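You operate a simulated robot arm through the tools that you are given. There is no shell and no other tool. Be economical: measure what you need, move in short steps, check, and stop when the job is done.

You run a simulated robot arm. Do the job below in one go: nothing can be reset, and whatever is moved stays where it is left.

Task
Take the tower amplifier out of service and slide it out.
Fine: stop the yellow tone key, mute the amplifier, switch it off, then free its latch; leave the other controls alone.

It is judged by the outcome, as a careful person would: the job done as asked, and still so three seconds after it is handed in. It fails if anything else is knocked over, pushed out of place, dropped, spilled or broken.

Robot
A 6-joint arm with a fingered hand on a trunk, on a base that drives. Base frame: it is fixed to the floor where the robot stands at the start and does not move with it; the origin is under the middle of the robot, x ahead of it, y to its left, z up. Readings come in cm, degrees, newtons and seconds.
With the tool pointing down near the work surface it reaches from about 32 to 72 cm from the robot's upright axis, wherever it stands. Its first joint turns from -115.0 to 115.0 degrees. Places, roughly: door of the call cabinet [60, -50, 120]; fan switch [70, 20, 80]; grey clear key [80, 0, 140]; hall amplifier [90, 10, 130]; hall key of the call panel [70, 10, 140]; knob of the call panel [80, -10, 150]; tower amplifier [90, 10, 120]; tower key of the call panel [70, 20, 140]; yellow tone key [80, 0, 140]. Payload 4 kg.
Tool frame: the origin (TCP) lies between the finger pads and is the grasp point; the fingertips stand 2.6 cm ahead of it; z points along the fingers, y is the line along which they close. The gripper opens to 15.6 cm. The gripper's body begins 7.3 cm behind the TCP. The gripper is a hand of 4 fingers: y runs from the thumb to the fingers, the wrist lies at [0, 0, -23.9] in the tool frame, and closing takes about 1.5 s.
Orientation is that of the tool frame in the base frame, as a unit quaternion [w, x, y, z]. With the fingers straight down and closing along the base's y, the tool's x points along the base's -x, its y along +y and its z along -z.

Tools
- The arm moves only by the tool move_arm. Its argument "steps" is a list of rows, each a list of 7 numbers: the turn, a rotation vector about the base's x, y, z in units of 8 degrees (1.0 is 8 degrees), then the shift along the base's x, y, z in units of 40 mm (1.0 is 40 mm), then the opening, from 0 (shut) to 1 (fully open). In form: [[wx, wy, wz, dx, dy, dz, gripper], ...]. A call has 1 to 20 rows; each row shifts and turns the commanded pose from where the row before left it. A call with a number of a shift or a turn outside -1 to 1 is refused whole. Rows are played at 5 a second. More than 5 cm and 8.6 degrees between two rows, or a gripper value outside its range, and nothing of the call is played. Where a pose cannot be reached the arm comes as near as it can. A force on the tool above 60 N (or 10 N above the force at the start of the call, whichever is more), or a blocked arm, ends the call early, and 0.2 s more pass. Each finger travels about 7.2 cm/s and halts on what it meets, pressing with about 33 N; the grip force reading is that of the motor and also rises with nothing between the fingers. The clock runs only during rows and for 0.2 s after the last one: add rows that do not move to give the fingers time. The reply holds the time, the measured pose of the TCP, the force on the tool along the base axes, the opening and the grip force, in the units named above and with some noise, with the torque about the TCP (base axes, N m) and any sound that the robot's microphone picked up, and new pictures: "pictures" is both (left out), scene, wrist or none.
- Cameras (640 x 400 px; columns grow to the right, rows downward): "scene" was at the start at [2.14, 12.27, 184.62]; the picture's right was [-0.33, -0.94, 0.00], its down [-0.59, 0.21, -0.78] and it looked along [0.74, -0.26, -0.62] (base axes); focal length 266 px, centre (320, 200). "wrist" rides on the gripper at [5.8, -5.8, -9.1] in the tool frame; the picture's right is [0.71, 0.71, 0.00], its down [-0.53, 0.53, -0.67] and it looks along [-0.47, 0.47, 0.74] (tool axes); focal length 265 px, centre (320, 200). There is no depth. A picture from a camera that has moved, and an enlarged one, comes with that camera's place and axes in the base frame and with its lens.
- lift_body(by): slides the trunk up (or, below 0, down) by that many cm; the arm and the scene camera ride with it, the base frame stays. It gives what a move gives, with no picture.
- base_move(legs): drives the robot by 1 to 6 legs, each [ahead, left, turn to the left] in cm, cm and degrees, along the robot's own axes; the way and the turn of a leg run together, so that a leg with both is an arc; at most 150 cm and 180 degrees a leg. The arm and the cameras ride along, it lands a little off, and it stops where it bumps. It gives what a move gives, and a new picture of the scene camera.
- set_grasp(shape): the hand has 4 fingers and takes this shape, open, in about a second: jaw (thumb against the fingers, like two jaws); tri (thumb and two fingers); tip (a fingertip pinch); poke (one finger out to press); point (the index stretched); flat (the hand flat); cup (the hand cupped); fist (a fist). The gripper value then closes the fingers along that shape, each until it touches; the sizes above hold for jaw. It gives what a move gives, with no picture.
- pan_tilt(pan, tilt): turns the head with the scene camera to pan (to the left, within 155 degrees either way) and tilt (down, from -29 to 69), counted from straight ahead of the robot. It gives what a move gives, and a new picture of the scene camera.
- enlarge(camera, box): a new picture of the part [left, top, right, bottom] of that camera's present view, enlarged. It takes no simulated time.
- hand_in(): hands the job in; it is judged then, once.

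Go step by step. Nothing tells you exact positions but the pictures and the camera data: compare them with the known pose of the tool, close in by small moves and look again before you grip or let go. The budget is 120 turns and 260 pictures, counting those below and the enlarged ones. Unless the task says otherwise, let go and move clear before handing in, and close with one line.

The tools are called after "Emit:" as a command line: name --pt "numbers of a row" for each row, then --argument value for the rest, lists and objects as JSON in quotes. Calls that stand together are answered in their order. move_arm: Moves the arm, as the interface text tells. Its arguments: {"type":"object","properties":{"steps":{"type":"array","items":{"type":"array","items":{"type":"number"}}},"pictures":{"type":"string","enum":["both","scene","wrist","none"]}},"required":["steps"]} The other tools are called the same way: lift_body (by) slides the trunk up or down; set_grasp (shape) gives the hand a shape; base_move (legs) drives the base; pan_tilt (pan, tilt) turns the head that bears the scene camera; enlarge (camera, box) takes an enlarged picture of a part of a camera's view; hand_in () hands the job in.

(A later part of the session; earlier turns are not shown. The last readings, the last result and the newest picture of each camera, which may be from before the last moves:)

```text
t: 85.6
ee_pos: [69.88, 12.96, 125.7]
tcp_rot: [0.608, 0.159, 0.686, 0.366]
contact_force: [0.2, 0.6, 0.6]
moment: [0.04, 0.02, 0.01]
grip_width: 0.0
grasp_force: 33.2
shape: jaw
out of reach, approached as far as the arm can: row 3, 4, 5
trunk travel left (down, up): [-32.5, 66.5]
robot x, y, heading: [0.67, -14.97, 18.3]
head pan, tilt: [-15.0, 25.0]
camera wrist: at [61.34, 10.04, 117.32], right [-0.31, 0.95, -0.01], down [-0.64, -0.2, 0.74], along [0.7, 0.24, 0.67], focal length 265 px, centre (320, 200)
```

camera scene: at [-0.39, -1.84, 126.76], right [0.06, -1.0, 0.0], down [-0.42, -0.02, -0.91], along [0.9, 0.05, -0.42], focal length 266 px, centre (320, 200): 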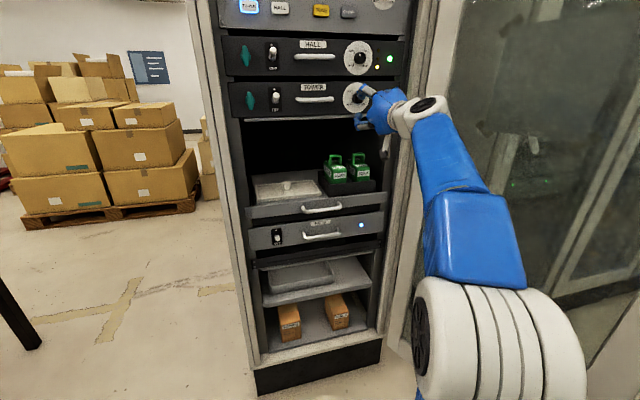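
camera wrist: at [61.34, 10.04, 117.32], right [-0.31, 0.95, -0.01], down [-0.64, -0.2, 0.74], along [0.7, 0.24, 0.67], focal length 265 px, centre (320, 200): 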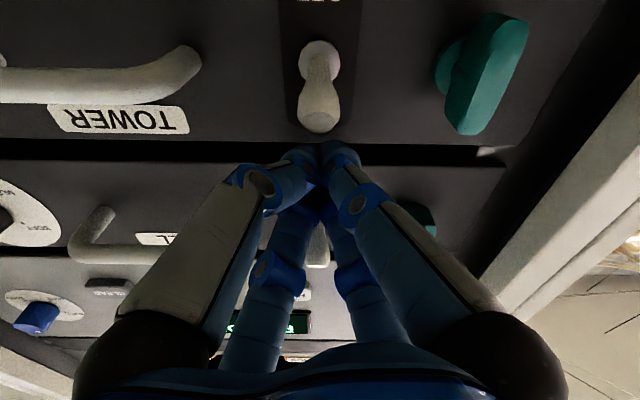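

Reach is marginal here too. I'll retract and bring the base closer and a bit to the left.

Emit:
move_arm --pt "0 0 0 -0.8 -0.26 0.1 0" --pt "0 0 0 -0.8 -0.26 0.1 0" --pt "0 0 0 -0.8 -0.26 0.1 0" --pt "0 0 0 -0.8 -0.26 0 0" --pt "0 0 0 0 0 0 0" --pictures "none"

Emit:
base_move --legs '[[8, 5, 0]]'

```text
t: 86.8
ee_pos: [61.04, 10.65, 132.58]
tcp_rot: [0.607, 0.161, 0.687, 0.365]
contact_force: [-0.5, 0.3, 1.3]
moment: [-0.03, -0.02, -0.01]
grip_width: 0.03
grasp_force: 32.5
shape: jaw
out of reach, approached as far as the arm can: row 1, 2, 3, 4
trunk travel left (down, up): [-32.5, 66.5]
robot x, y, heading: [0.49, -14.74, 18.1]
head pan, tilt: [-15.0, 25.0]
```

```text
t: 87.8
ee_pos: [64.2, 14.57, 133.34]
tcp_rot: [0.613, 0.16, 0.678, 0.373]
contact_force: [-1.9, -1.9, 1.6]
moment: [-0.07, 0.14, 0.13]
grip_width: 0.0
grasp_force: 33.2
shape: jaw
trunk travel left (down, up): [-32.5, 66.5]
robot x, y, heading: [4.08, -10.94, 18.6]
head pan, tilt: [-15.0, 25.0]
stopped in leg 1: the robot was blocked; the commanded pose is now the measured one
camera scene: at [2.17, 1.43, 126.8], right [0.05, -1.0, 0.0], down [-0.42, -0.02, -0.91], along [0.91, 0.05, -0.42], focal length 266 px, centre (320, 200)
```

scene: 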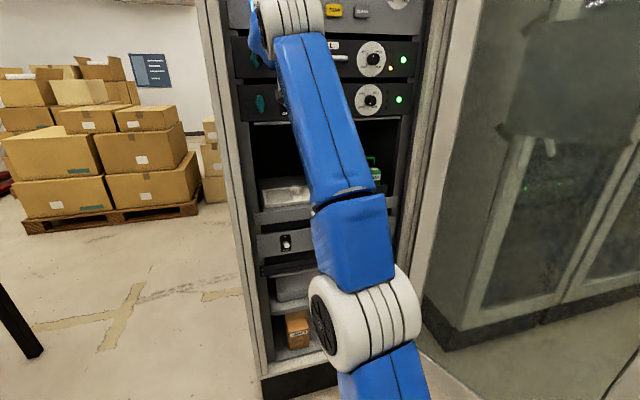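

The arm was nearly fully stretched upward. Raising the trunk should give it slack, so I'll lift the trunk and bring the hand back down level with the gap.

Emit:
lift_body --by 16

Emit:
move_arm --pt "0 0 0 -0.3 -0.1 -0.7 0" --pt "0 0 0 -0.2 -0.1 -0.9 0" --pt "0 0 0 0 0 -0.9 0" --pt "0 0 0 0 0 -0.9 0" --pt "0 0 0 0 0 -0.9 0" --pt "0 0 0 0 0 -0.9 0" --pt "0 0 0 0 0 0 0" --pictures "wrist"

```text
t: 89.7
ee_pos: [64.9, 15.39, 148.64]
tcp_rot: [0.61, 0.159, 0.683, 0.369]
contact_force: [-0.4, -0.9, -0.4]
moment: [0.01, 0.0, 0.02]
grip_width: 0.0
grasp_force: 33.2
shape: jaw
trunk travel left (down, up): [-48.5, 50.5]
robot x, y, heading: [3.86, -10.62, 18.4]
head pan, tilt: [-15.0, 25.0]
```

```text
t: 91.3
ee_pos: [62.97, 14.5, 127.93]
tcp_rot: [0.61, 0.159, 0.682, 0.37]
contact_force: [-0.1, -0.2, 0.5]
moment: [0.0, -0.02, 0.0]
grip_width: 0.0
grasp_force: 32.9
shape: jaw
trunk travel left (down, up): [-48.5, 50.5]
robot x, y, heading: [3.98, -11.0, 18.2]
head pan, tilt: [-15.0, 25.0]
camera wrist: at [54.36, 11.58, 119.46], right [-0.31, 0.95, -0.01], down [-0.65, -0.2, 0.73], along [0.69, 0.23, 0.68], focal length 265 px, centre (320, 200)
```

wrist: 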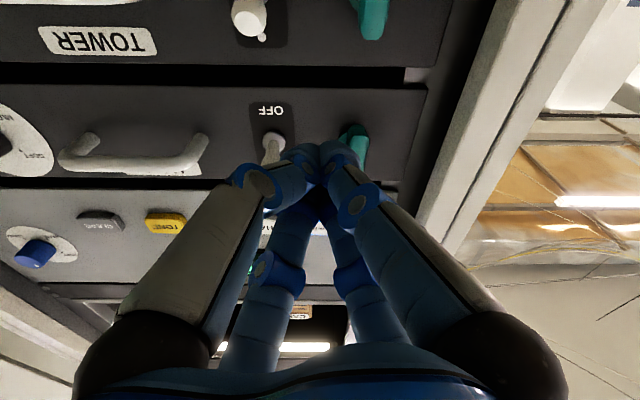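

Emit:
move_arm --pt "0 0 0 0.15 -0.45 -0.1 0" --pt "0 0 0 0.15 -0.45 -0.1 0" --pt "0 0 0 0.3 0.099 0 0" --pt "0 0 0 0.3 0.099 0 0" --pt "0 0 0 0.3 0.099 0 0" --pt "0 0 0 0.3 0.099 0 0" --pt "0 0 0 0.28 0.092 0 0" --pt "0 0 0 0 0 0 0" --pictures "wrist"

```text
t: 93.1
ee_pos: [70.07, 12.92, 127.08]
tcp_rot: [0.611, 0.16, 0.682, 0.368]
contact_force: [0.0, 0.2, 0.0]
moment: [0.0, 0.0, 0.04]
grip_width: 0.0
grasp_force: 33.6
shape: jaw
trunk travel left (down, up): [-48.5, 50.5]
robot x, y, heading: [3.63, -10.92, 18.2]
head pan, tilt: [-15.0, 25.0]
camera wrist: at [61.38, 9.99, 118.64], right [-0.31, 0.95, -0.01], down [-0.65, -0.2, 0.73], along [0.69, 0.23, 0.68], focal length 265 px, centre (320, 200)
```

wrist: 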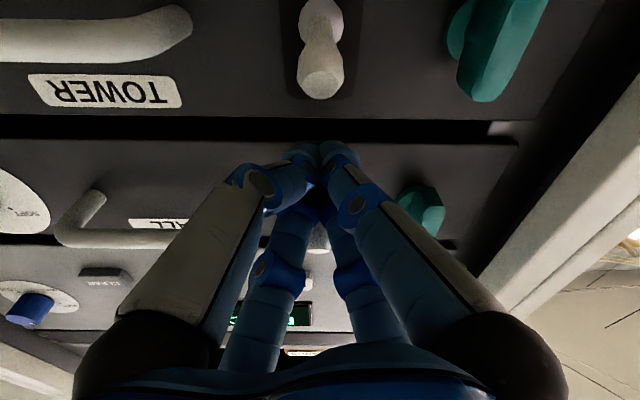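

Emit:
move_arm --pt "0 0 0 0 0 -0.2 0" --pt "0 0 0 0 0 -0.2 0" --pt "0 0 0 0 0 -0.2 0" --pt "0 0 0 0 0 -0.2 0" --pt "0 0 0 0 0 -0.2 0" --pt "0 0 0 0 0 0 0" --pictures "wrist"

Emit:
enlarge --camera "scene" --box '[220, 20, 460, 170]'

```text
t: 94.5
ee_pos: [69.83, 12.96, 123.17]
tcp_rot: [0.61, 0.159, 0.682, 0.37]
contact_force: [-0.1, -0.9, -0.2]
moment: [-0.02, 0.0, 0.0]
grip_width: 0.0
grasp_force: 32.6
shape: jaw
trunk travel left (down, up): [-48.5, 50.5]
robot x, y, heading: [3.97, -11.0, 18.2]
head pan, tilt: [-15.0, 25.0]
camera wrist: at [61.31, 10.08, 114.63], right [-0.31, 0.95, -0.01], down [-0.65, -0.2, 0.73], along [0.69, 0.23, 0.68], focal length 265 px, centre (320, 200)
```

wrist: 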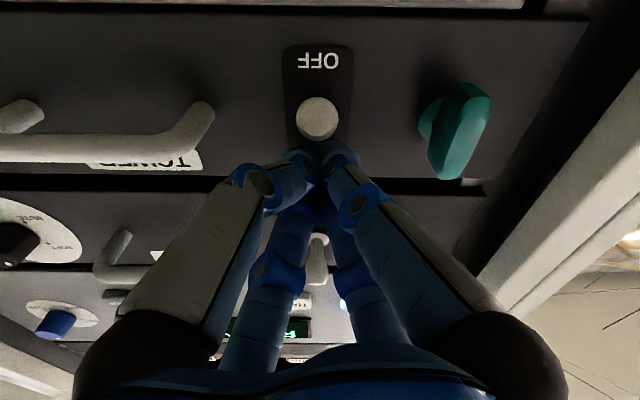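

```text
2.67 times, centred on (340, 95) of scene
camera zoom: at [2.53, 1.98, 142.75], right [0.06, -1.0, 0.0], down [-0.42, -0.02, -0.91], along [0.91, 0.05, -0.42], focal length 709 px, centre (267, 480)
```

zoom: 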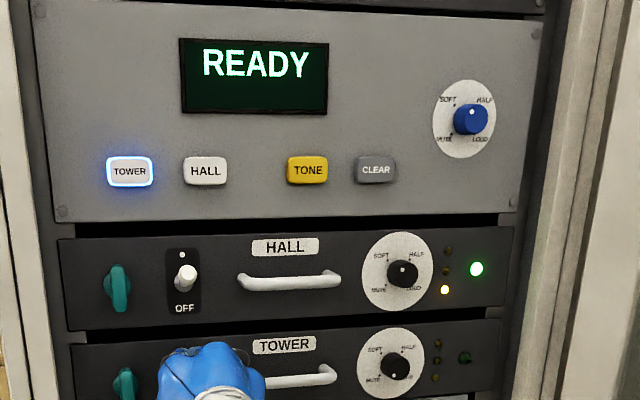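

The tower power lamp is out. I'll nudge slightly further so the lever seats, then lift and retract to confirm it stays.

Emit:
move_arm --pt "0 0 0 0 0 -0.15 0" --pt "0 0 0 0 0 -0.1 0" --pt "0 0 0 0 0 0.4 0" --pt "0 0 0 0 0 0.5 0" --pt "0 0 0 -0.6 -0.2 0 0" --pt "0 0 0 -0.8 -0.26 0 0" --pt "0 0 0 -0.8 -0.26 -0.3 0" --pt "0 0 0 0 0 0 0" --pictures "wrist"

Emit:
enlarge --camera "wrist" --box '[200, 0, 480, 160]'

Emit:
enlarge --camera "scene" --box '[220, 80, 420, 205]'

```text
t: 96.3
ee_pos: [61.34, 10.13, 124.5]
tcp_rot: [0.61, 0.16, 0.683, 0.369]
contact_force: [0.1, 0.5, 0.8]
moment: [-0.01, -0.03, -0.03]
grip_width: 0.0
grasp_force: 32.8
shape: jaw
trunk travel left (down, up): [-48.5, 50.5]
robot x, y, heading: [3.81, -10.96, 18.4]
head pan, tilt: [-15.0, 25.0]
camera wrist: at [52.71, 7.35, 116.09], right [-0.31, 0.95, -0.01], down [-0.65, -0.2, 0.73], along [0.69, 0.23, 0.68], focal length 265 px, centre (320, 200)
```

wrist: 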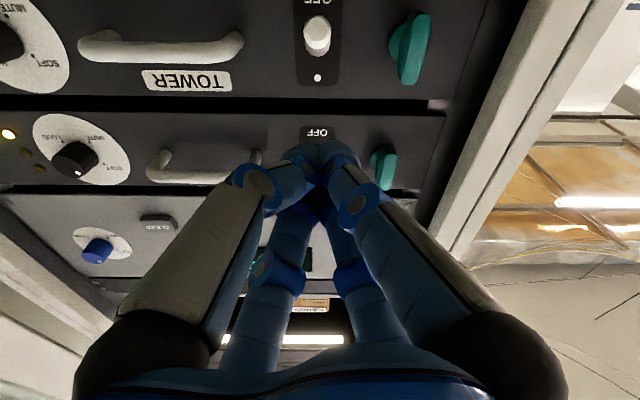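

```text
2.29 times, centred on (340, 80) of wrist
camera zoom: at [52.71, 7.35, 116.09], right [-0.31, 0.95, -0.01], down [-0.65, -0.2, 0.73], along [0.69, 0.23, 0.68], focal length 607 px, centre (274, 474)
```

zoom: 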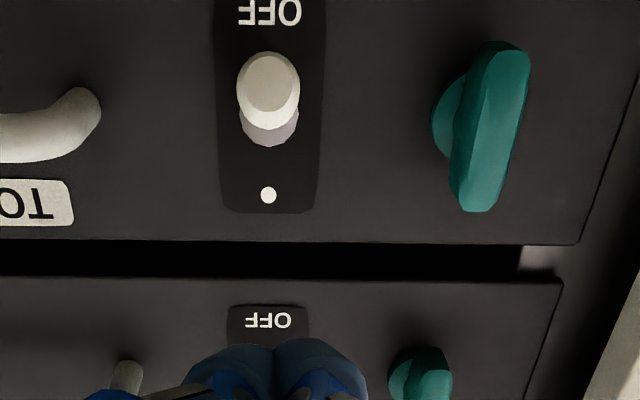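

```text
3.20 times, centred on (320, 142) of scene
camera zoom: at [2.68, 2.04, 142.74], right [0.06, -1.0, 0.0], down [-0.42, -0.02, -0.91], along [0.9, 0.05, -0.42], focal length 851 px, centre (320, 384)
```

zoom: 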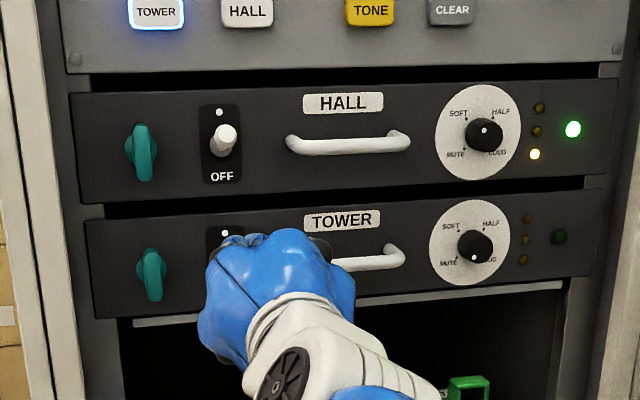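

The switch is down at OFF. Next is the tower latch, a vertical teal blade centred near (70.9, 20.3, 121). I'll stage in front of it with the fingers on the diagonals.

Emit:
move_arm --pt "0 0 0 0.1 0.45 -0.2 0.42" --pt "0 0 0 0.1 0.5 -0.2 0.42" --pt "0 0 0 0.1 0.5 -0.25 0.42" --pt "0 0 0 0.12 0.45 -0.22 0.42" --pt "0 0 0 0 0 0 0.42" --pt "0 0 0 0 0 0 0.42" --pictures "wrist"

Emit:
enlarge --camera "scene" --box '[200, 80, 360, 180]'

```text
t: 97.7
ee_pos: [62.76, 17.65, 121.02]
tcp_rot: [0.611, 0.158, 0.682, 0.369]
contact_force: [-0.3, 0.8, -0.1]
moment: [0.02, 0.01, -0.02]
grip_width: 6.51
grasp_force: 0.1
shape: jaw
trunk travel left (down, up): [-48.5, 50.5]
robot x, y, heading: [4.01, -10.89, 17.9]
head pan, tilt: [-15.0, 25.0]
camera wrist: at [54.32, 14.74, 112.54], right [-0.31, 0.95, -0.01], down [-0.65, -0.2, 0.73], along [0.69, 0.23, 0.68], focal length 265 px, centre (320, 200)
```

wrist: 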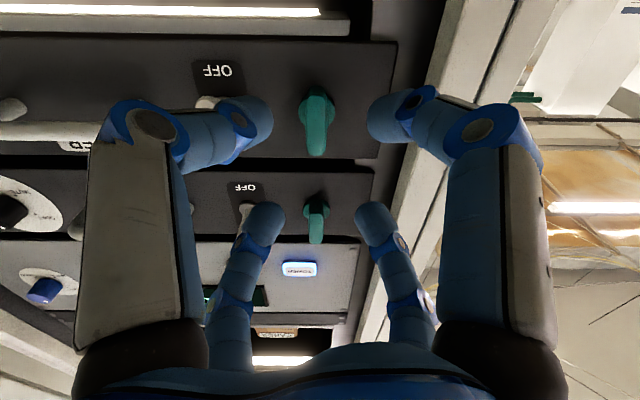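

```text
4.00 times, centred on (280, 130) of scene
camera zoom: at [2.6, 2.02, 142.74], right [0.06, -1.0, 0.0], down [-0.42, -0.02, -0.91], along [0.9, 0.05, -0.42], focal length 1064 px, centre (480, 480)
```

zoom: 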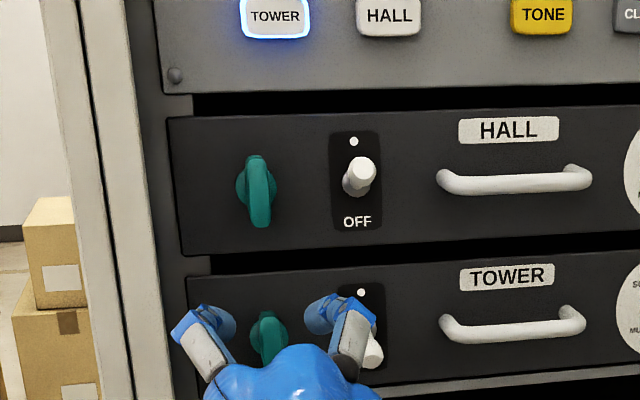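

Emit:
move_arm --pt "0 0 0 0.3 0.085 0 0.42" --pt "0 0 0 0.3 0.09 0 0.42" --pt "0 0 0 0.3 0.09 0 0.42" --pt "0 0 0 0.3 0.09 0 0.42" --pt "0 0 0 0.28 0.09 0 0.42" --pt "0 0 0 0 0 0 0.42" --pictures "wrist"

```text
t: 99.1
ee_pos: [68.8, 19.47, 121.03]
tcp_rot: [0.611, 0.159, 0.682, 0.369]
contact_force: [-0.8, 0.2, 0.0]
moment: [0.04, -0.02, 0.0]
grip_width: 6.5
grasp_force: 0.0
shape: jaw
trunk travel left (down, up): [-48.5, 50.5]
robot x, y, heading: [3.95, -11.2, 18.4]
head pan, tilt: [-15.0, 25.0]
camera wrist: at [60.24, 16.55, 112.57], right [-0.31, 0.95, -0.01], down [-0.65, -0.2, 0.73], along [0.69, 0.23, 0.68], focal length 265 px, centre (320, 200)
```

wrist: 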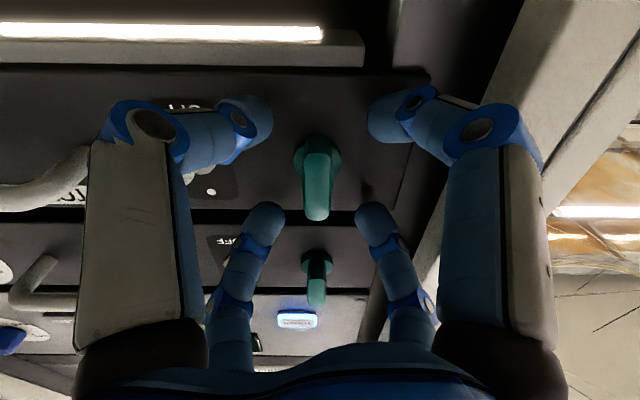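

Emit:
move_arm --pt "0 0 0 0 0 0 0.1" --pt "0 0 0 0 0 0 0" --pt "0 0 0 0 0 0 0" --pt "0 0 0 0 0 0 0" --pt "0 0 0 0 0 0 0" --pictures "wrist"

Emit:
enlarge --camera "wrist" --box '[220, 80, 420, 230]'

```text
t: 100.3
ee_pos: [68.82, 19.52, 120.78]
tcp_rot: [0.609, 0.159, 0.684, 0.368]
contact_force: [3.9, 5.3, -6.1]
moment: [-0.04, 0.1, 0.06]
grip_width: 1.58
grasp_force: 33.1
shape: jaw
trunk travel left (down, up): [-48.5, 50.5]
robot x, y, heading: [3.87, -10.84, 18.2]
head pan, tilt: [-15.0, 25.0]
camera wrist: at [60.31, 16.71, 112.34], right [-0.31, 0.95, -0.01], down [-0.65, -0.2, 0.73], along [0.69, 0.24, 0.68], focal length 265 px, centre (320, 200)
```

wrist: 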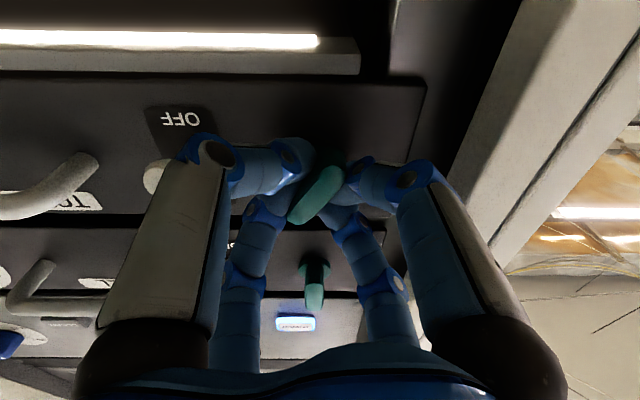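

```text
2.67 times, centred on (320, 155) of wrist
camera zoom: at [60.31, 16.71, 112.34], right [-0.31, 0.95, -0.01], down [-0.65, -0.2, 0.73], along [0.69, 0.24, 0.68], focal length 708 px, centre (320, 320)
```

zoom: 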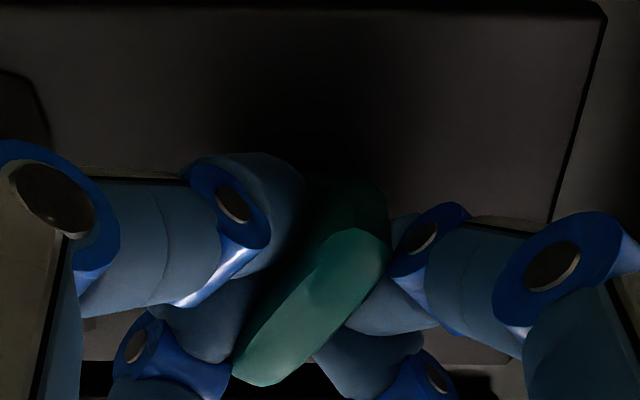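

Closing turned the blade clockwise on its own, top toward the right, so that way is free. I'll keep turning clockwise.

Emit:
move_arm --pt "0.93 0.306 0 0 0 0 0" --pt "0.93 0.306 0 0 0 0 0" --pt "0.93 0.306 0 0 0 0 0" --pt "0.93 0.306 0 0 0 0 0" --pt "0.93 0.306 0 0 0 0 0" --pt "0 0 0 0 0 0 0" --pictures "wrist"

Emit:
enlarge --camera "wrist" --box '[220, 80, 420, 230]'

Emit:
enlarge --camera "scene" --box '[200, 80, 360, 180]'

```text
t: 101.7
ee_pos: [68.81, 19.52, 120.94]
tcp_rot: [0.453, 0.383, 0.589, 0.548]
contact_force: [2.9, 11.2, -1.1]
moment: [0.0, 0.05, 0.16]
grip_width: 1.6
grasp_force: 32.4
shape: jaw
trunk travel left (down, up): [-48.5, 50.5]
robot x, y, heading: [3.63, -11.28, 18.1]
head pan, tilt: [-15.0, 25.0]
camera wrist: at [58.63, 21.78, 114.36], right [-0.24, 0.74, 0.62], down [-0.51, -0.64, 0.57], along [0.83, -0.18, 0.53], focal length 265 px, centre (320, 200)
```

wrist: 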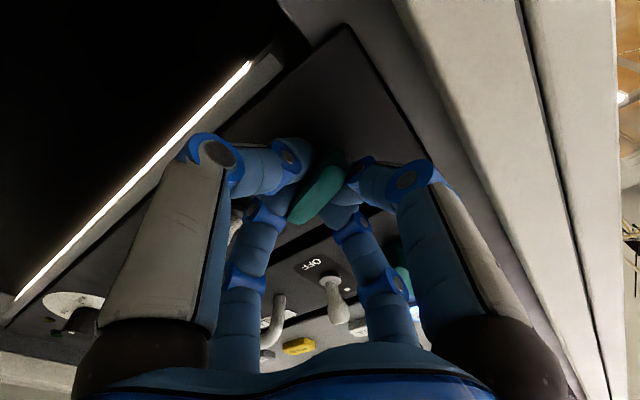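

```text
2.67 times, centred on (320, 155) of wrist
camera zoom: at [58.63, 21.78, 114.36], right [-0.24, 0.74, 0.62], down [-0.51, -0.64, 0.57], along [0.83, -0.18, 0.53], focal length 708 px, centre (320, 320)
```

zoom: 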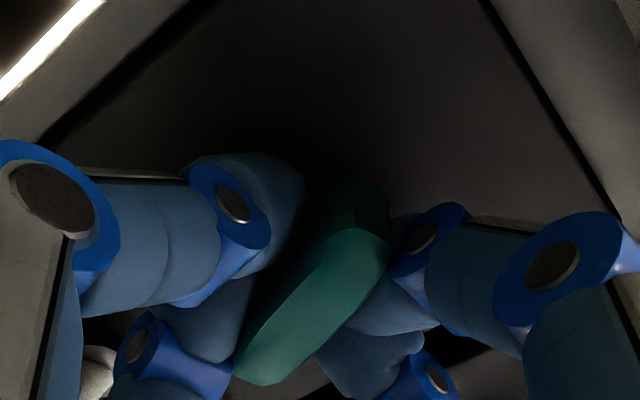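

```text
4.00 times, centred on (280, 130) of scene
camera zoom: at [2.68, 2.23, 142.73], right [0.06, -1.0, 0.0], down [-0.42, -0.02, -0.91], along [0.9, 0.05, -0.42], focal length 1064 px, centre (480, 480)
```

zoom: 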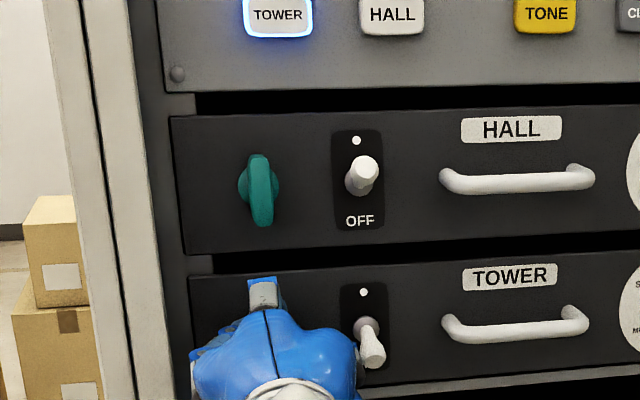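

Emit:
move_arm --pt "0.8 0.264 0 0 0 0 0" --pt "0.8 0.264 0 0 0 0 0" --pt "0 0 0 0 0 0 0" --pictures "wrist"

```text
t: 102.5
ee_pos: [68.86, 19.65, 121.09]
tcp_rot: [0.385, 0.452, 0.54, 0.596]
contact_force: [6.3, 11.1, 2.9]
moment: [0.03, -0.02, 0.12]
grip_width: 1.58
grasp_force: 32.5
shape: jaw
trunk travel left (down, up): [-48.5, 50.5]
robot x, y, heading: [3.79, -11.02, 18.2]
head pan, tilt: [-15.0, 25.0]
camera wrist: at [58.17, 23.06, 115.81], right [-0.19, 0.59, 0.79], down [-0.47, -0.76, 0.45], along [0.86, -0.28, 0.42], focal length 265 px, centre (320, 200)
```

wrist: 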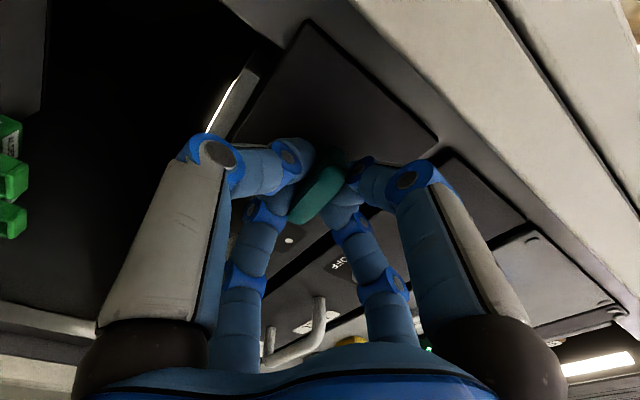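

Turned about 90°. I'll release and back off to check the blade's angle.

Emit:
move_arm --pt "0 0 0 0 0 0 0.42" --pt "0 0 0 0 0 0 0.42" --pt "0 0 0 0 0 0 0.42" --pt "0 0 0 0 0 0 0.42" --pt "0 0 0 -0.5 -0.165 0 0.42" --pt "0 0 0 -0.8 -0.26 0 0.42" --pt "0 0 0 -0.8 -0.26 0 0.42" --pt "0 0 0 0 0 0 0.42" --pictures "wrist"

Emit:
enlarge --camera "scene" --box '[200, 80, 360, 180]'

```text
t: 104.3
ee_pos: [60.32, 16.67, 121.0]
tcp_rot: [0.385, 0.452, 0.541, 0.596]
contact_force: [0.3, -0.2, -0.9]
moment: [0.02, -0.01, 0.01]
grip_width: 6.53
grasp_force: 0.0
shape: jaw
trunk travel left (down, up): [-48.5, 50.5]
robot x, y, heading: [4.01, -10.92, 18.3]
head pan, tilt: [-15.0, 25.0]
camera wrist: at [49.72, 20.09, 115.69], right [-0.19, 0.59, 0.79], down [-0.47, -0.76, 0.45], along [0.86, -0.28, 0.42], focal length 265 px, centre (320, 200)
```

wrist: 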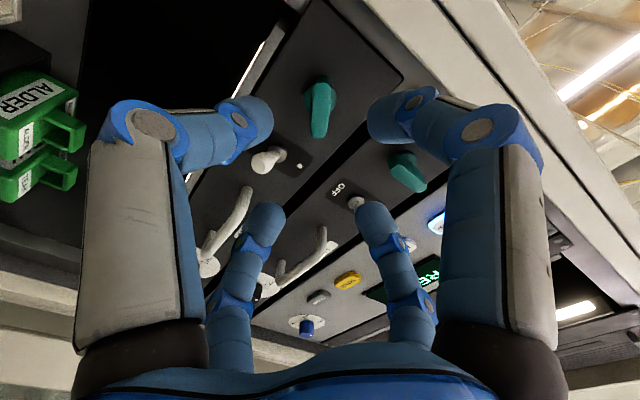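

```text
4.00 times, centred on (280, 130) of scene
camera zoom: at [2.68, 2.05, 142.73], right [0.06, -1.0, 0.0], down [-0.42, -0.02, -0.91], along [0.9, 0.05, -0.42], focal length 1064 px, centre (480, 480)
```

zoom: 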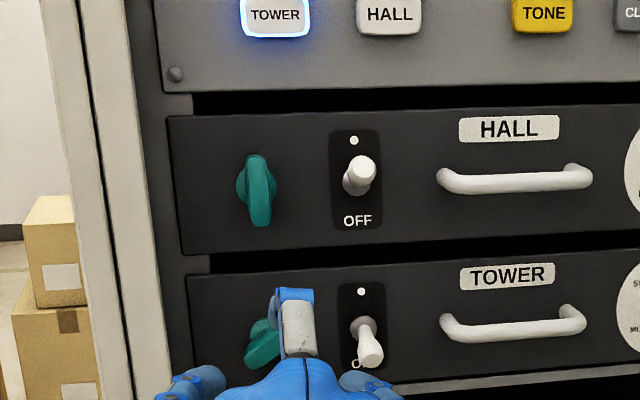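

Emit:
move_arm --pt "-0.9 -0.297 0 -0.3 -0.9 0.1 0.42" --pt "-0.9 -0.297 0 -0.3 -0.9 0.1 0.42" --pt "-0.9 -0.297 0 0 -0.9 0.1 0.42" --pt "-0.9 -0.297 0 0 -0.9 0 0.42" --pt "-0.9 -0.297 0 0 -0.9 0 0.42" --pt "0 0 0 0 0 0 0.42" --pictures "none"

Emit:
enlarge --camera "scene" --box '[200, 80, 360, 180]'

```text
t: 105.7
ee_pos: [60.1, 7.01, 123.63]
tcp_rot: [0.562, 0.254, 0.655, 0.436]
contact_force: [-0.4, 0.0, -0.4]
moment: [0.03, -0.01, 0.0]
grip_width: 6.51
grasp_force: 0.1
shape: jaw
out of reach, approached as far as the arm can: row 2, 3, 4, 5
trunk travel left (down, up): [-48.5, 50.5]
robot x, y, heading: [3.95, -11.02, 18.3]
head pan, tilt: [-15.0, 25.0]
```

```text
4.00 times, centred on (280, 130) of scene
camera zoom: at [2.63, 2.01, 142.74], right [0.06, -1.0, 0.0], down [-0.42, -0.02, -0.91], along [0.9, 0.05, -0.42], focal length 1064 px, centre (480, 480)
```

zoom: 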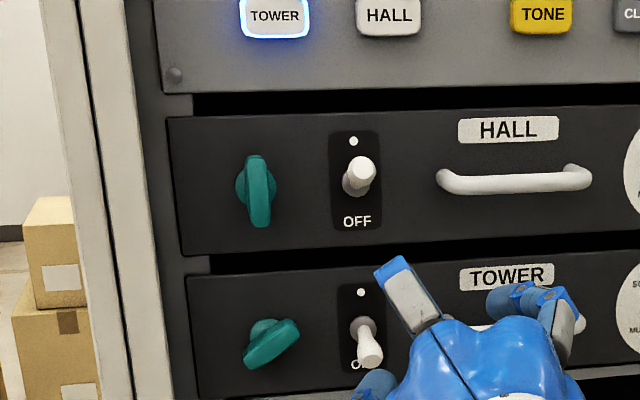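

The blade is only about 55° over, so I'll regrip it at a matching angle and turn it the rest of the way.

Emit:
move_arm --pt "-0.93 -0.306 0 0.1 0.3 0 0.42" --pt "-0.93 -0.306 0 0.1 0.4 -0.1 0.42" --pt "-0.93 -0.306 0 0.1 0.4 -0.1 0.42" --pt "-0.93 -0.306 0 0.1 0.4 -0.15 0.42" --pt "-0.93 -0.306 0 0.1 0.4 -0.15 0.42" --pt "-0.93 -0.306 0 0.1 0.4 -0.15 0.42" --pt "0 0 0 0.07 0.35 0 0.42" --pt "0 0 0 0 0 0 0.42" --pictures "wrist"

```text
t: 107.5
ee_pos: [62.78, 17.64, 121.08]
tcp_rot: [0.688, -0.041, 0.699, 0.189]
contact_force: [0.1, -1.1, 0.4]
moment: [0.01, -0.01, -0.05]
grip_width: 6.54
grasp_force: 0.0
shape: jaw
trunk travel left (down, up): [-48.5, 50.5]
robot x, y, heading: [4.14, -11.37, 18.1]
head pan, tilt: [-15.0, 25.0]
camera wrist: at [55.68, 10.5, 113.97], right [-0.26, 0.8, -0.54], down [-0.77, 0.17, 0.61], along [0.58, 0.58, 0.57], focal length 265 px, centre (320, 200)
```

wrist: 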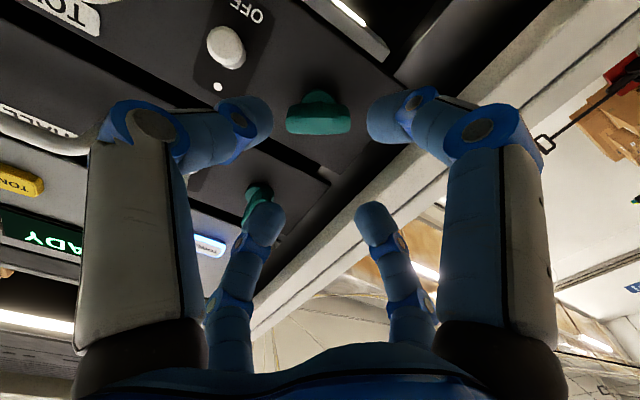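

Emit:
move_arm --pt "0 0 0 0.3 0.09 0 0.42" --pt "0 0 0 0.3 0.09 0 0.42" --pt "0 0 0 0.3 0.09 0 0.42" --pt "0 0 0 0.3 0.09 0 0.42" --pt "0 0 0 0.28 0.09 0 0.42" --pt "0 0 0 0 0 0 0" --pt "0 0 0 0 0 0 0" --pt "0 0 0 0 0 0 0" --pt "0 0 0 0 0 0 0" --pt "0 0 0 0 0 0 0" --pictures "wrist"

Emit:
enlarge --camera "wrist" --box '[220, 80, 420, 230]'

```text
t: 109.7
ee_pos: [68.95, 19.04, 121.29]
tcp_rot: [0.689, -0.039, 0.698, 0.19]
contact_force: [11.8, -11.3, 10.2]
moment: [-0.01, -0.14, -0.36]
grip_width: 1.45
grasp_force: 33.3
shape: jaw
trunk travel left (down, up): [-48.5, 50.5]
robot x, y, heading: [3.5, -10.88, 18.4]
head pan, tilt: [-15.0, 25.0]
camera wrist: at [61.72, 12.09, 114.13], right [-0.26, 0.8, -0.54], down [-0.77, 0.17, 0.61], along [0.58, 0.58, 0.58], focal length 265 px, centre (320, 200)
```

wrist: 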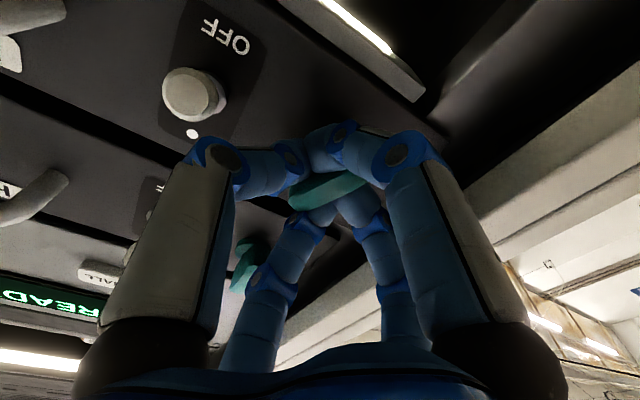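

```text
2.67 times, centred on (320, 155) of wrist
camera zoom: at [61.72, 12.09, 114.13], right [-0.26, 0.8, -0.54], down [-0.77, 0.17, 0.61], along [0.58, 0.58, 0.58], focal length 708 px, centre (320, 320)
```

zoom: 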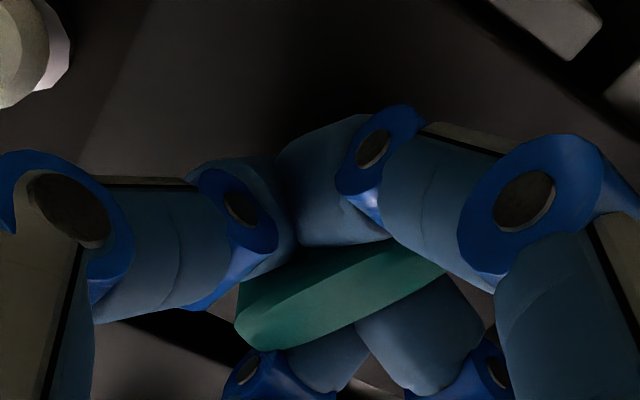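

Emit:
move_arm --pt "0.93 0.306 0 0 0 0 0" --pt "0.93 0.306 0 0 0 0 0" --pt "0.93 0.306 0 0 0 0 0" --pt "0.93 0.306 0 0 0 0 0" --pt "0.93 0.306 0 0 0 0 0" --pt "0 0 0 0 0 0 0" --pictures "wrist"

Emit:
enlarge --camera "scene" --box '[200, 80, 360, 180]'

```text
t: 111.1
ee_pos: [68.95, 19.07, 121.12]
tcp_rot: [0.588, 0.204, 0.67, 0.405]
contact_force: [10.3, -19.4, 7.2]
moment: [-0.03, 0.04, -0.38]
grip_width: 1.39
grasp_force: 33.1
shape: jaw
trunk travel left (down, up): [-48.5, 50.5]
robot x, y, heading: [3.89, -11.02, 18.3]
head pan, tilt: [-15.0, 25.0]
camera wrist: at [60.08, 17.17, 112.65], right [-0.3, 0.95, 0.11], down [-0.63, -0.29, 0.73], along [0.72, 0.15, 0.68], focal length 265 px, centre (320, 200)
```

wrist: 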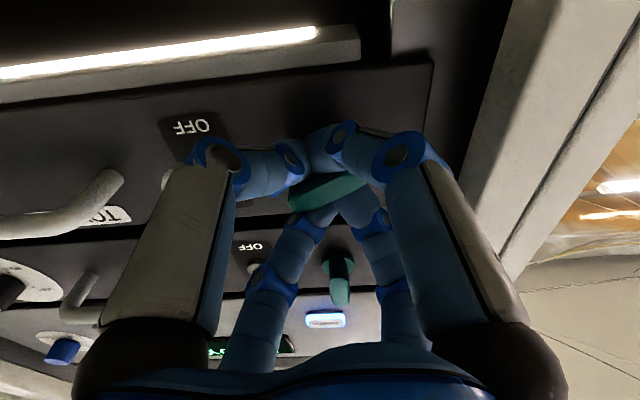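

```text
4.00 times, centred on (280, 130) of scene
camera zoom: at [2.71, 1.6, 142.78], right [0.06, -1.0, 0.0], down [-0.42, -0.02, -0.91], along [0.9, 0.05, -0.42], focal length 1064 px, centre (480, 480)
```

zoom: 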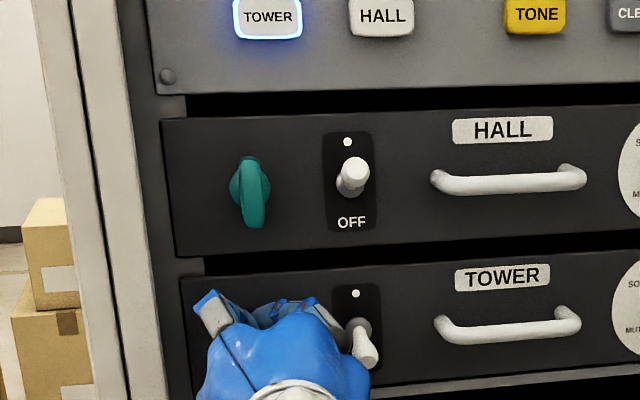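

Emit:
move_arm --pt "0.93 0.306 0 0 0 0 0" --pt "0.93 0.306 0 0 0 0 0" --pt "0 0 0 0 0 0 0" --pictures "none"

Emit:
move_arm --pt "0 0 0 0 0 0 0.42" --pt "0 0 0 0 0 0 0.42" --pt "0 0 0 0 0 0 0.42" --pt "0 0 0 0 0 0 0.42" --pt "0 0 0 -0.5 -0.165 0 0.42" --pt "0 0 0 -0.8 -0.26 0 0.42" --pt "-0.5 -0.165 0 -0.3 -0.7 0.5 0.42" --pt "-0.5 -0.165 0 0 -0.9 0.5 0.42" --pt "0 0 0 0 -0.9 0.2 0.42" --pt "0 0 0 0 -0.9 0 0.42" --pt "0 0 0 0 0 0 0.42" --pictures "none"

Emit:
enlarge --camera "scene" --box '[200, 80, 360, 180]'

```text
t: 111.9
ee_pos: [68.91, 19.02, 120.94]
tcp_rot: [0.527, 0.295, 0.636, 0.48]
contact_force: [9.7, -21.7, -1.1]
moment: [-0.03, 0.15, -0.37]
grip_width: 1.43
grasp_force: 33.0
shape: jaw
trunk travel left (down, up): [-48.5, 50.5]
robot x, y, heading: [3.74, -11.05, 18.3]
head pan, tilt: [-15.0, 25.0]
```

```text
t: 114.3
ee_pos: [61.51, 6.87, 126.57]
tcp_rot: [0.563, 0.252, 0.657, 0.433]
contact_force: [-0.2, 0.3, -0.8]
moment: [-0.02, 0.01, 0.02]
grip_width: 6.51
grasp_force: 0.1
shape: jaw
out of reach, approached as far as the arm can: row 9, 10
trunk travel left (down, up): [-48.5, 50.5]
robot x, y, heading: [3.85, -10.82, 18.3]
head pan, tilt: [-15.0, 25.0]
```

```text
4.00 times, centred on (280, 130) of scene
camera zoom: at [2.61, 2.04, 142.74], right [0.06, -1.0, 0.0], down [-0.42, -0.02, -0.91], along [0.9, 0.05, -0.42], focal length 1064 px, centre (480, 480)
```

zoom: 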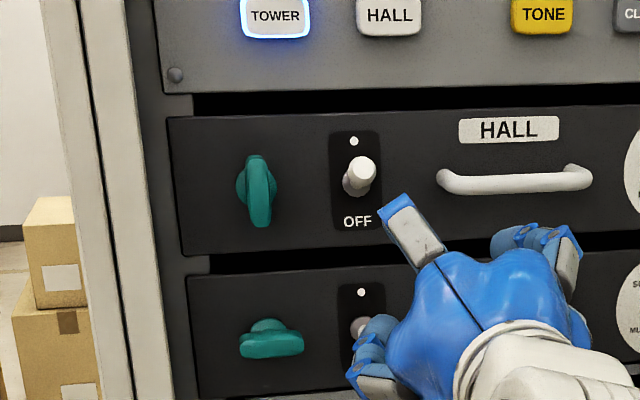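

The tower latch is horizontal now. Next I'll line up in front of the tower handle, centred near (73.6, 3.6, 121).

Emit:
move_arm --pt "-0.6 -0.2 0 0.3 -0.4 -0.2 0.42" --pt "-0.6 -0.2 0 0.4 -0.4 -0.3 0.42" --pt "-0.4 -0.13 0 0.4 -0.3 -0.4 0.42" --pt "0 0 0 0.4 -0.25 -0.45 0.42" --pt "0 0 0 0 0 0 0.42" --pictures "wrist"

Emit:
enlarge --camera "scene" --box '[200, 60, 400, 185]'

```text
t: 115.5
ee_pos: [64.58, 9.58, 123.73]
tcp_rot: [0.61, 0.168, 0.681, 0.368]
contact_force: [-0.1, -0.6, 0.2]
moment: [0.0, -0.01, -0.01]
grip_width: 6.55
grasp_force: 0.0
shape: jaw
out of reach, approached as far as the arm can: row 1, 2, 3, 4
trunk travel left (down, up): [-48.5, 50.5]
robot x, y, heading: [4.07, -11.21, 18.3]
head pan, tilt: [-15.0, 25.0]
camera wrist: at [55.98, 6.86, 115.14], right [-0.3, 0.95, 0.0], down [-0.65, -0.2, 0.73], along [0.7, 0.22, 0.68], focal length 265 px, centre (320, 200)
```

wrist: 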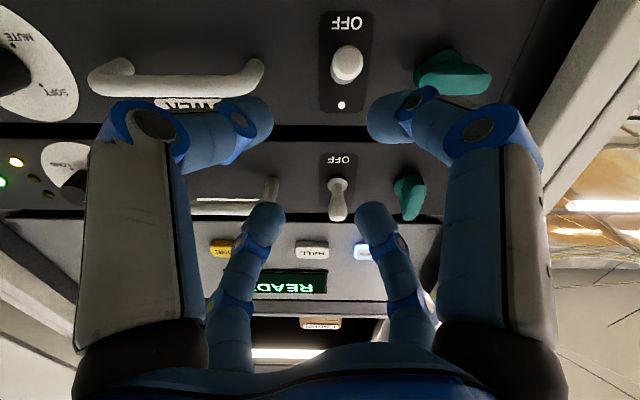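

```text
3.20 times, centred on (300, 122) of scene
camera zoom: at [2.55, 2.0, 142.75], right [0.06, -1.0, 0.0], down [-0.42, -0.02, -0.91], along [0.91, 0.05, -0.42], focal length 851 px, centre (384, 448)
```

zoom: 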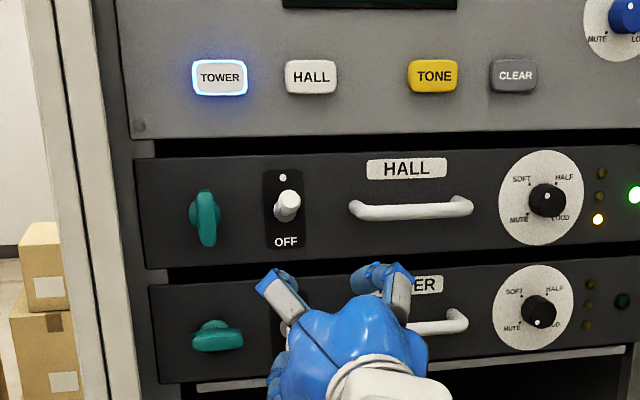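

The arm can't move right at this height, so I'll lower the trunk to the relation that worked for the knob and try again.

Emit:
lift_body --by -12

Emit:
move_arm --pt "0 0 0 -0.2 -0.3 0.6 0.42" --pt "0 0 0 0 -0.4 0.6 0.42" --pt "0 0 0 0.2 -0.5 0.6 0.42" --pt "0 0 0 0.3 -0.5 0.5 0.42" --pt "0 0 0 0.3 -0.4 0 0.42" --pt "0 0 0 0 0 0 0.42" --pictures "wrist"

```text
t: 117.0
ee_pos: [64.58, 9.55, 111.57]
tcp_rot: [0.61, 0.167, 0.681, 0.369]
contact_force: [0.0, -0.2, 0.3]
moment: [-0.02, -0.01, 0.0]
grip_width: 6.5
grasp_force: 0.1
shape: jaw
trunk travel left (down, up): [-36.5, 62.5]
robot x, y, heading: [3.81, -10.88, 18.1]
head pan, tilt: [-15.0, 25.0]
```

```text
t: 118.4
ee_pos: [66.85, 1.66, 121.09]
tcp_rot: [0.61, 0.168, 0.681, 0.369]
contact_force: [0.0, 0.3, 0.2]
moment: [0.0, 0.0, -0.01]
grip_width: 6.52
grasp_force: 0.1
shape: jaw
out of reach, approached as far as the arm can: row 2
trunk travel left (down, up): [-36.5, 62.5]
robot x, y, heading: [3.87, -11.14, 18.5]
head pan, tilt: [-15.0, 25.0]
camera wrist: at [58.19, -1.06, 112.59], right [-0.3, 0.95, 0.0], down [-0.65, -0.2, 0.73], along [0.7, 0.22, 0.68], focal length 265 px, centre (320, 200)
```

wrist: 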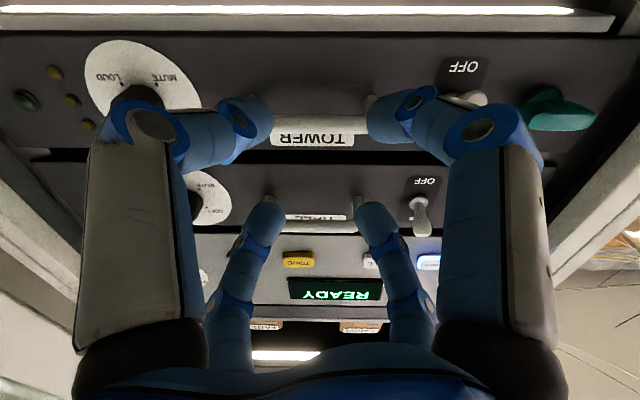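

Emit:
move_arm --pt "0 0 0 0.285 0.09 0 0.42" --pt "0 0 0 0.285 0.09 0 0.42" --pt "0 0 0 0.285 0.09 0 0.42" --pt "0 0 0 0.285 0.09 -0.02 0.42" --pt "0 0 0 0.285 0.09 -0.02 0.42" --pt "0 0 0 0.285 0.09 -0.02 0.42" --pt "0 0 0 0 0 0 0.42" --pictures "wrist"

Emit:
enlarge --camera "scene" --box '[220, 40, 420, 165]'

```text
t: 120.0
ee_pos: [73.69, 3.84, 120.71]
tcp_rot: [0.61, 0.167, 0.681, 0.37]
contact_force: [-0.2, 0.2, 0.1]
moment: [0.0, 0.01, 0.01]
grip_width: 6.55
grasp_force: 0.1
shape: jaw
trunk travel left (down, up): [-36.5, 62.5]
robot x, y, heading: [3.68, -11.25, 18.4]
head pan, tilt: [-15.0, 25.0]
camera wrist: at [65.13, 1.17, 112.19], right [-0.3, 0.95, 0.0], down [-0.65, -0.2, 0.73], along [0.7, 0.22, 0.68], focal length 265 px, centre (320, 200)
```

wrist: 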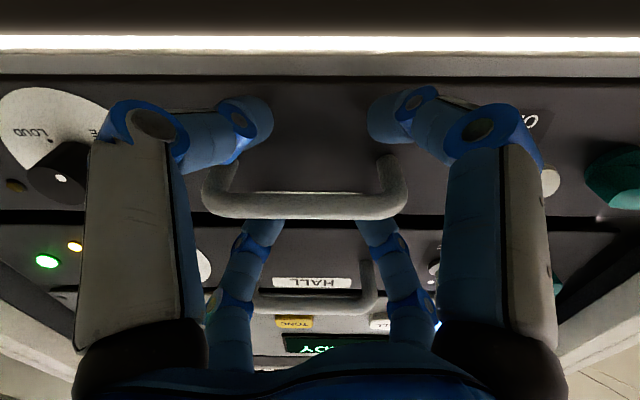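

```text
3.20 times, centred on (320, 102) of scene
camera zoom: at [2.59, 2.01, 130.75], right [0.06, -1.0, 0.0], down [-0.42, -0.02, -0.91], along [0.91, 0.05, -0.42], focal length 851 px, centre (320, 512)
```

zoom: 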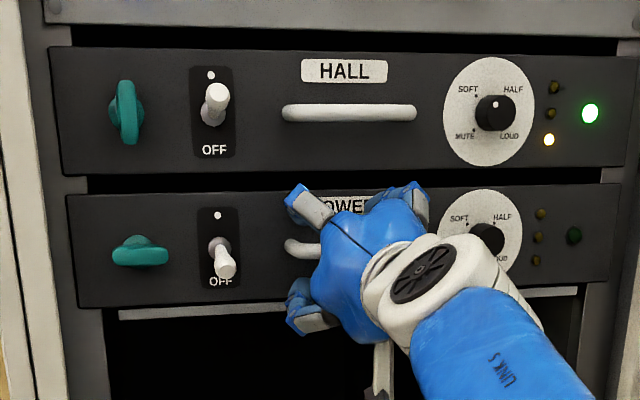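

The bar sits right at the grasp point with fingers above and below it, so I'll close.

Emit:
move_arm --pt "0 0 0 0 0 0 0.1" --pt "0 0 0 0 0 0 0" --pt "0 0 0 0 0 0 0" --pt "0 0 0 0 0 0 0" --pt "0 0 0 0 0 0 0" --pt "0 0 0 0 0 0 0" --pictures "wrist"

```text
t: 121.4
ee_pos: [73.74, 3.8, 120.67]
tcp_rot: [0.61, 0.168, 0.68, 0.369]
contact_force: [3.3, 0.6, 7.0]
moment: [-0.06, -0.03, 0.01]
grip_width: 0.0
grasp_force: 33.1
shape: jaw
trunk travel left (down, up): [-36.5, 62.5]
robot x, y, heading: [4.42, -11.12, 18.2]
head pan, tilt: [-15.0, 25.0]
camera wrist: at [65.1, 1.13, 112.27], right [-0.3, 0.95, 0.0], down [-0.65, -0.2, 0.73], along [0.7, 0.22, 0.68], focal length 265 px, centre (320, 200)
```

wrist: 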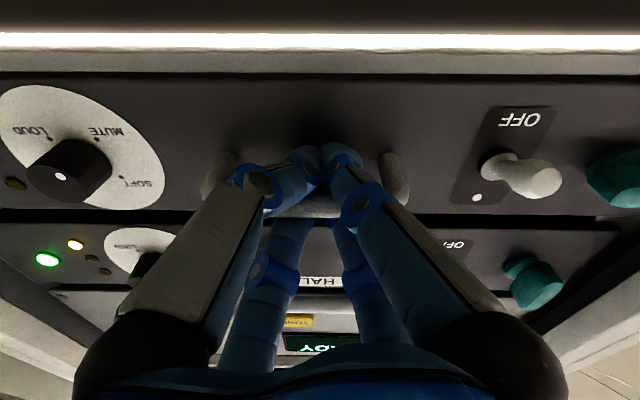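

The fingertips have met behind the bar, which makes a good hook. I'll pull straight out gently and watch the force.

Emit:
move_arm --pt "0 0 0 -0.2 -0.066 0 0" --pt "0 0 0 -0.2 -0.066 0 0" --pt "0 0 0 -0.2 -0.066 0 0" --pt "0 0 0 -0.2 -0.066 0 0" --pt "0 0 0 -0.2 -0.066 0 0" --pt "0 0 0 -0.2 -0.066 0 0" --pt "0 0 0 0 0 0 0" --pictures "both"

```text
t: 123.0
ee_pos: [68.92, 2.26, 120.66]
tcp_rot: [0.61, 0.169, 0.681, 0.368]
contact_force: [1.9, -0.8, 7.5]
moment: [-0.06, 0.01, 0.03]
grip_width: 0.0
grasp_force: 32.9
shape: jaw
trunk travel left (down, up): [-36.5, 62.5]
robot x, y, heading: [3.76, -10.77, 18.3]
head pan, tilt: [-15.0, 25.0]
camera scene: at [2.57, 2.0, 130.75], right [0.06, -1.0, 0.0], down [-0.42, -0.02, -0.91], along [0.91, 0.05, -0.42], focal length 266 px, centre (320, 200)
camera wrist: at [60.26, -0.46, 112.26], right [-0.3, 0.95, 0.0], down [-0.65, -0.2, 0.73], along [0.7, 0.22, 0.68], focal length 265 px, centre (320, 200)
```

scene: 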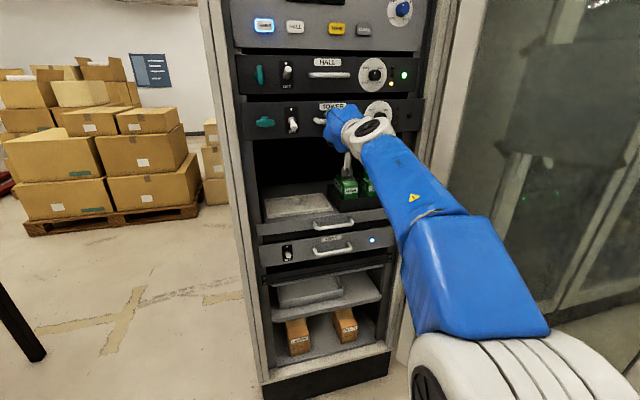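
wrist: 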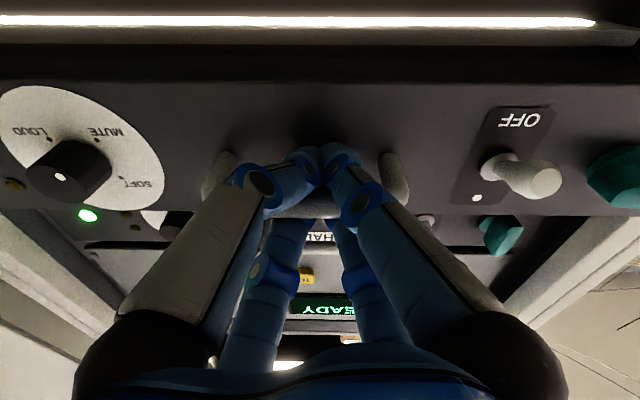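

The amplifier is sliding (5 cm so far). I'll continue.

Emit:
move_arm --pt "0 0 0 -0.24 -0.079 0 0" --pt "0 0 0 -0.24 -0.079 0 0" --pt "0 0 0 -0.24 -0.079 0 0" --pt "0 0 0 -0.24 -0.079 0 0" --pt "0 0 0 -0.24 -0.079 0 0" --pt "0 0 0 -0.24 -0.079 0 0" --pt "0 0 0 0 0 0 0" --pictures "scene"

```text
t: 124.6
ee_pos: [63.71, 0.43, 120.46]
tcp_rot: [0.609, 0.168, 0.682, 0.368]
contact_force: [50.6, 14.2, 27.7]
moment: [-0.21, 0.24, 0.07]
grip_width: 0.0
grasp_force: 33.1
shape: jaw
trunk travel left (down, up): [-36.5, 62.5]
robot x, y, heading: [3.85, -11.02, 18.3]
head pan, tilt: [-15.0, 25.0]
camera scene: at [3.25, 2.22, 130.75], right [0.06, -1.0, 0.0], down [-0.43, -0.02, -0.9], along [0.9, 0.05, -0.43], focal length 266 px, centre (320, 200)
```

scene: 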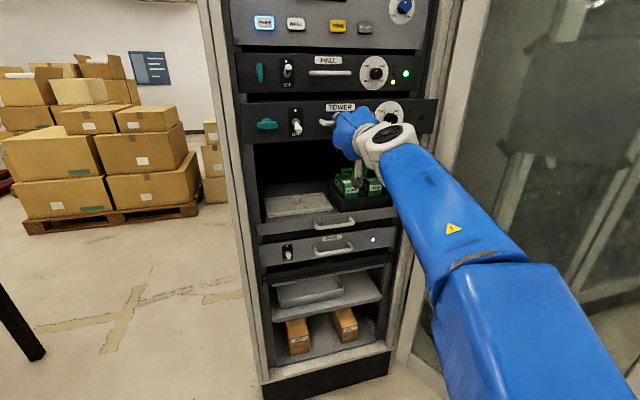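

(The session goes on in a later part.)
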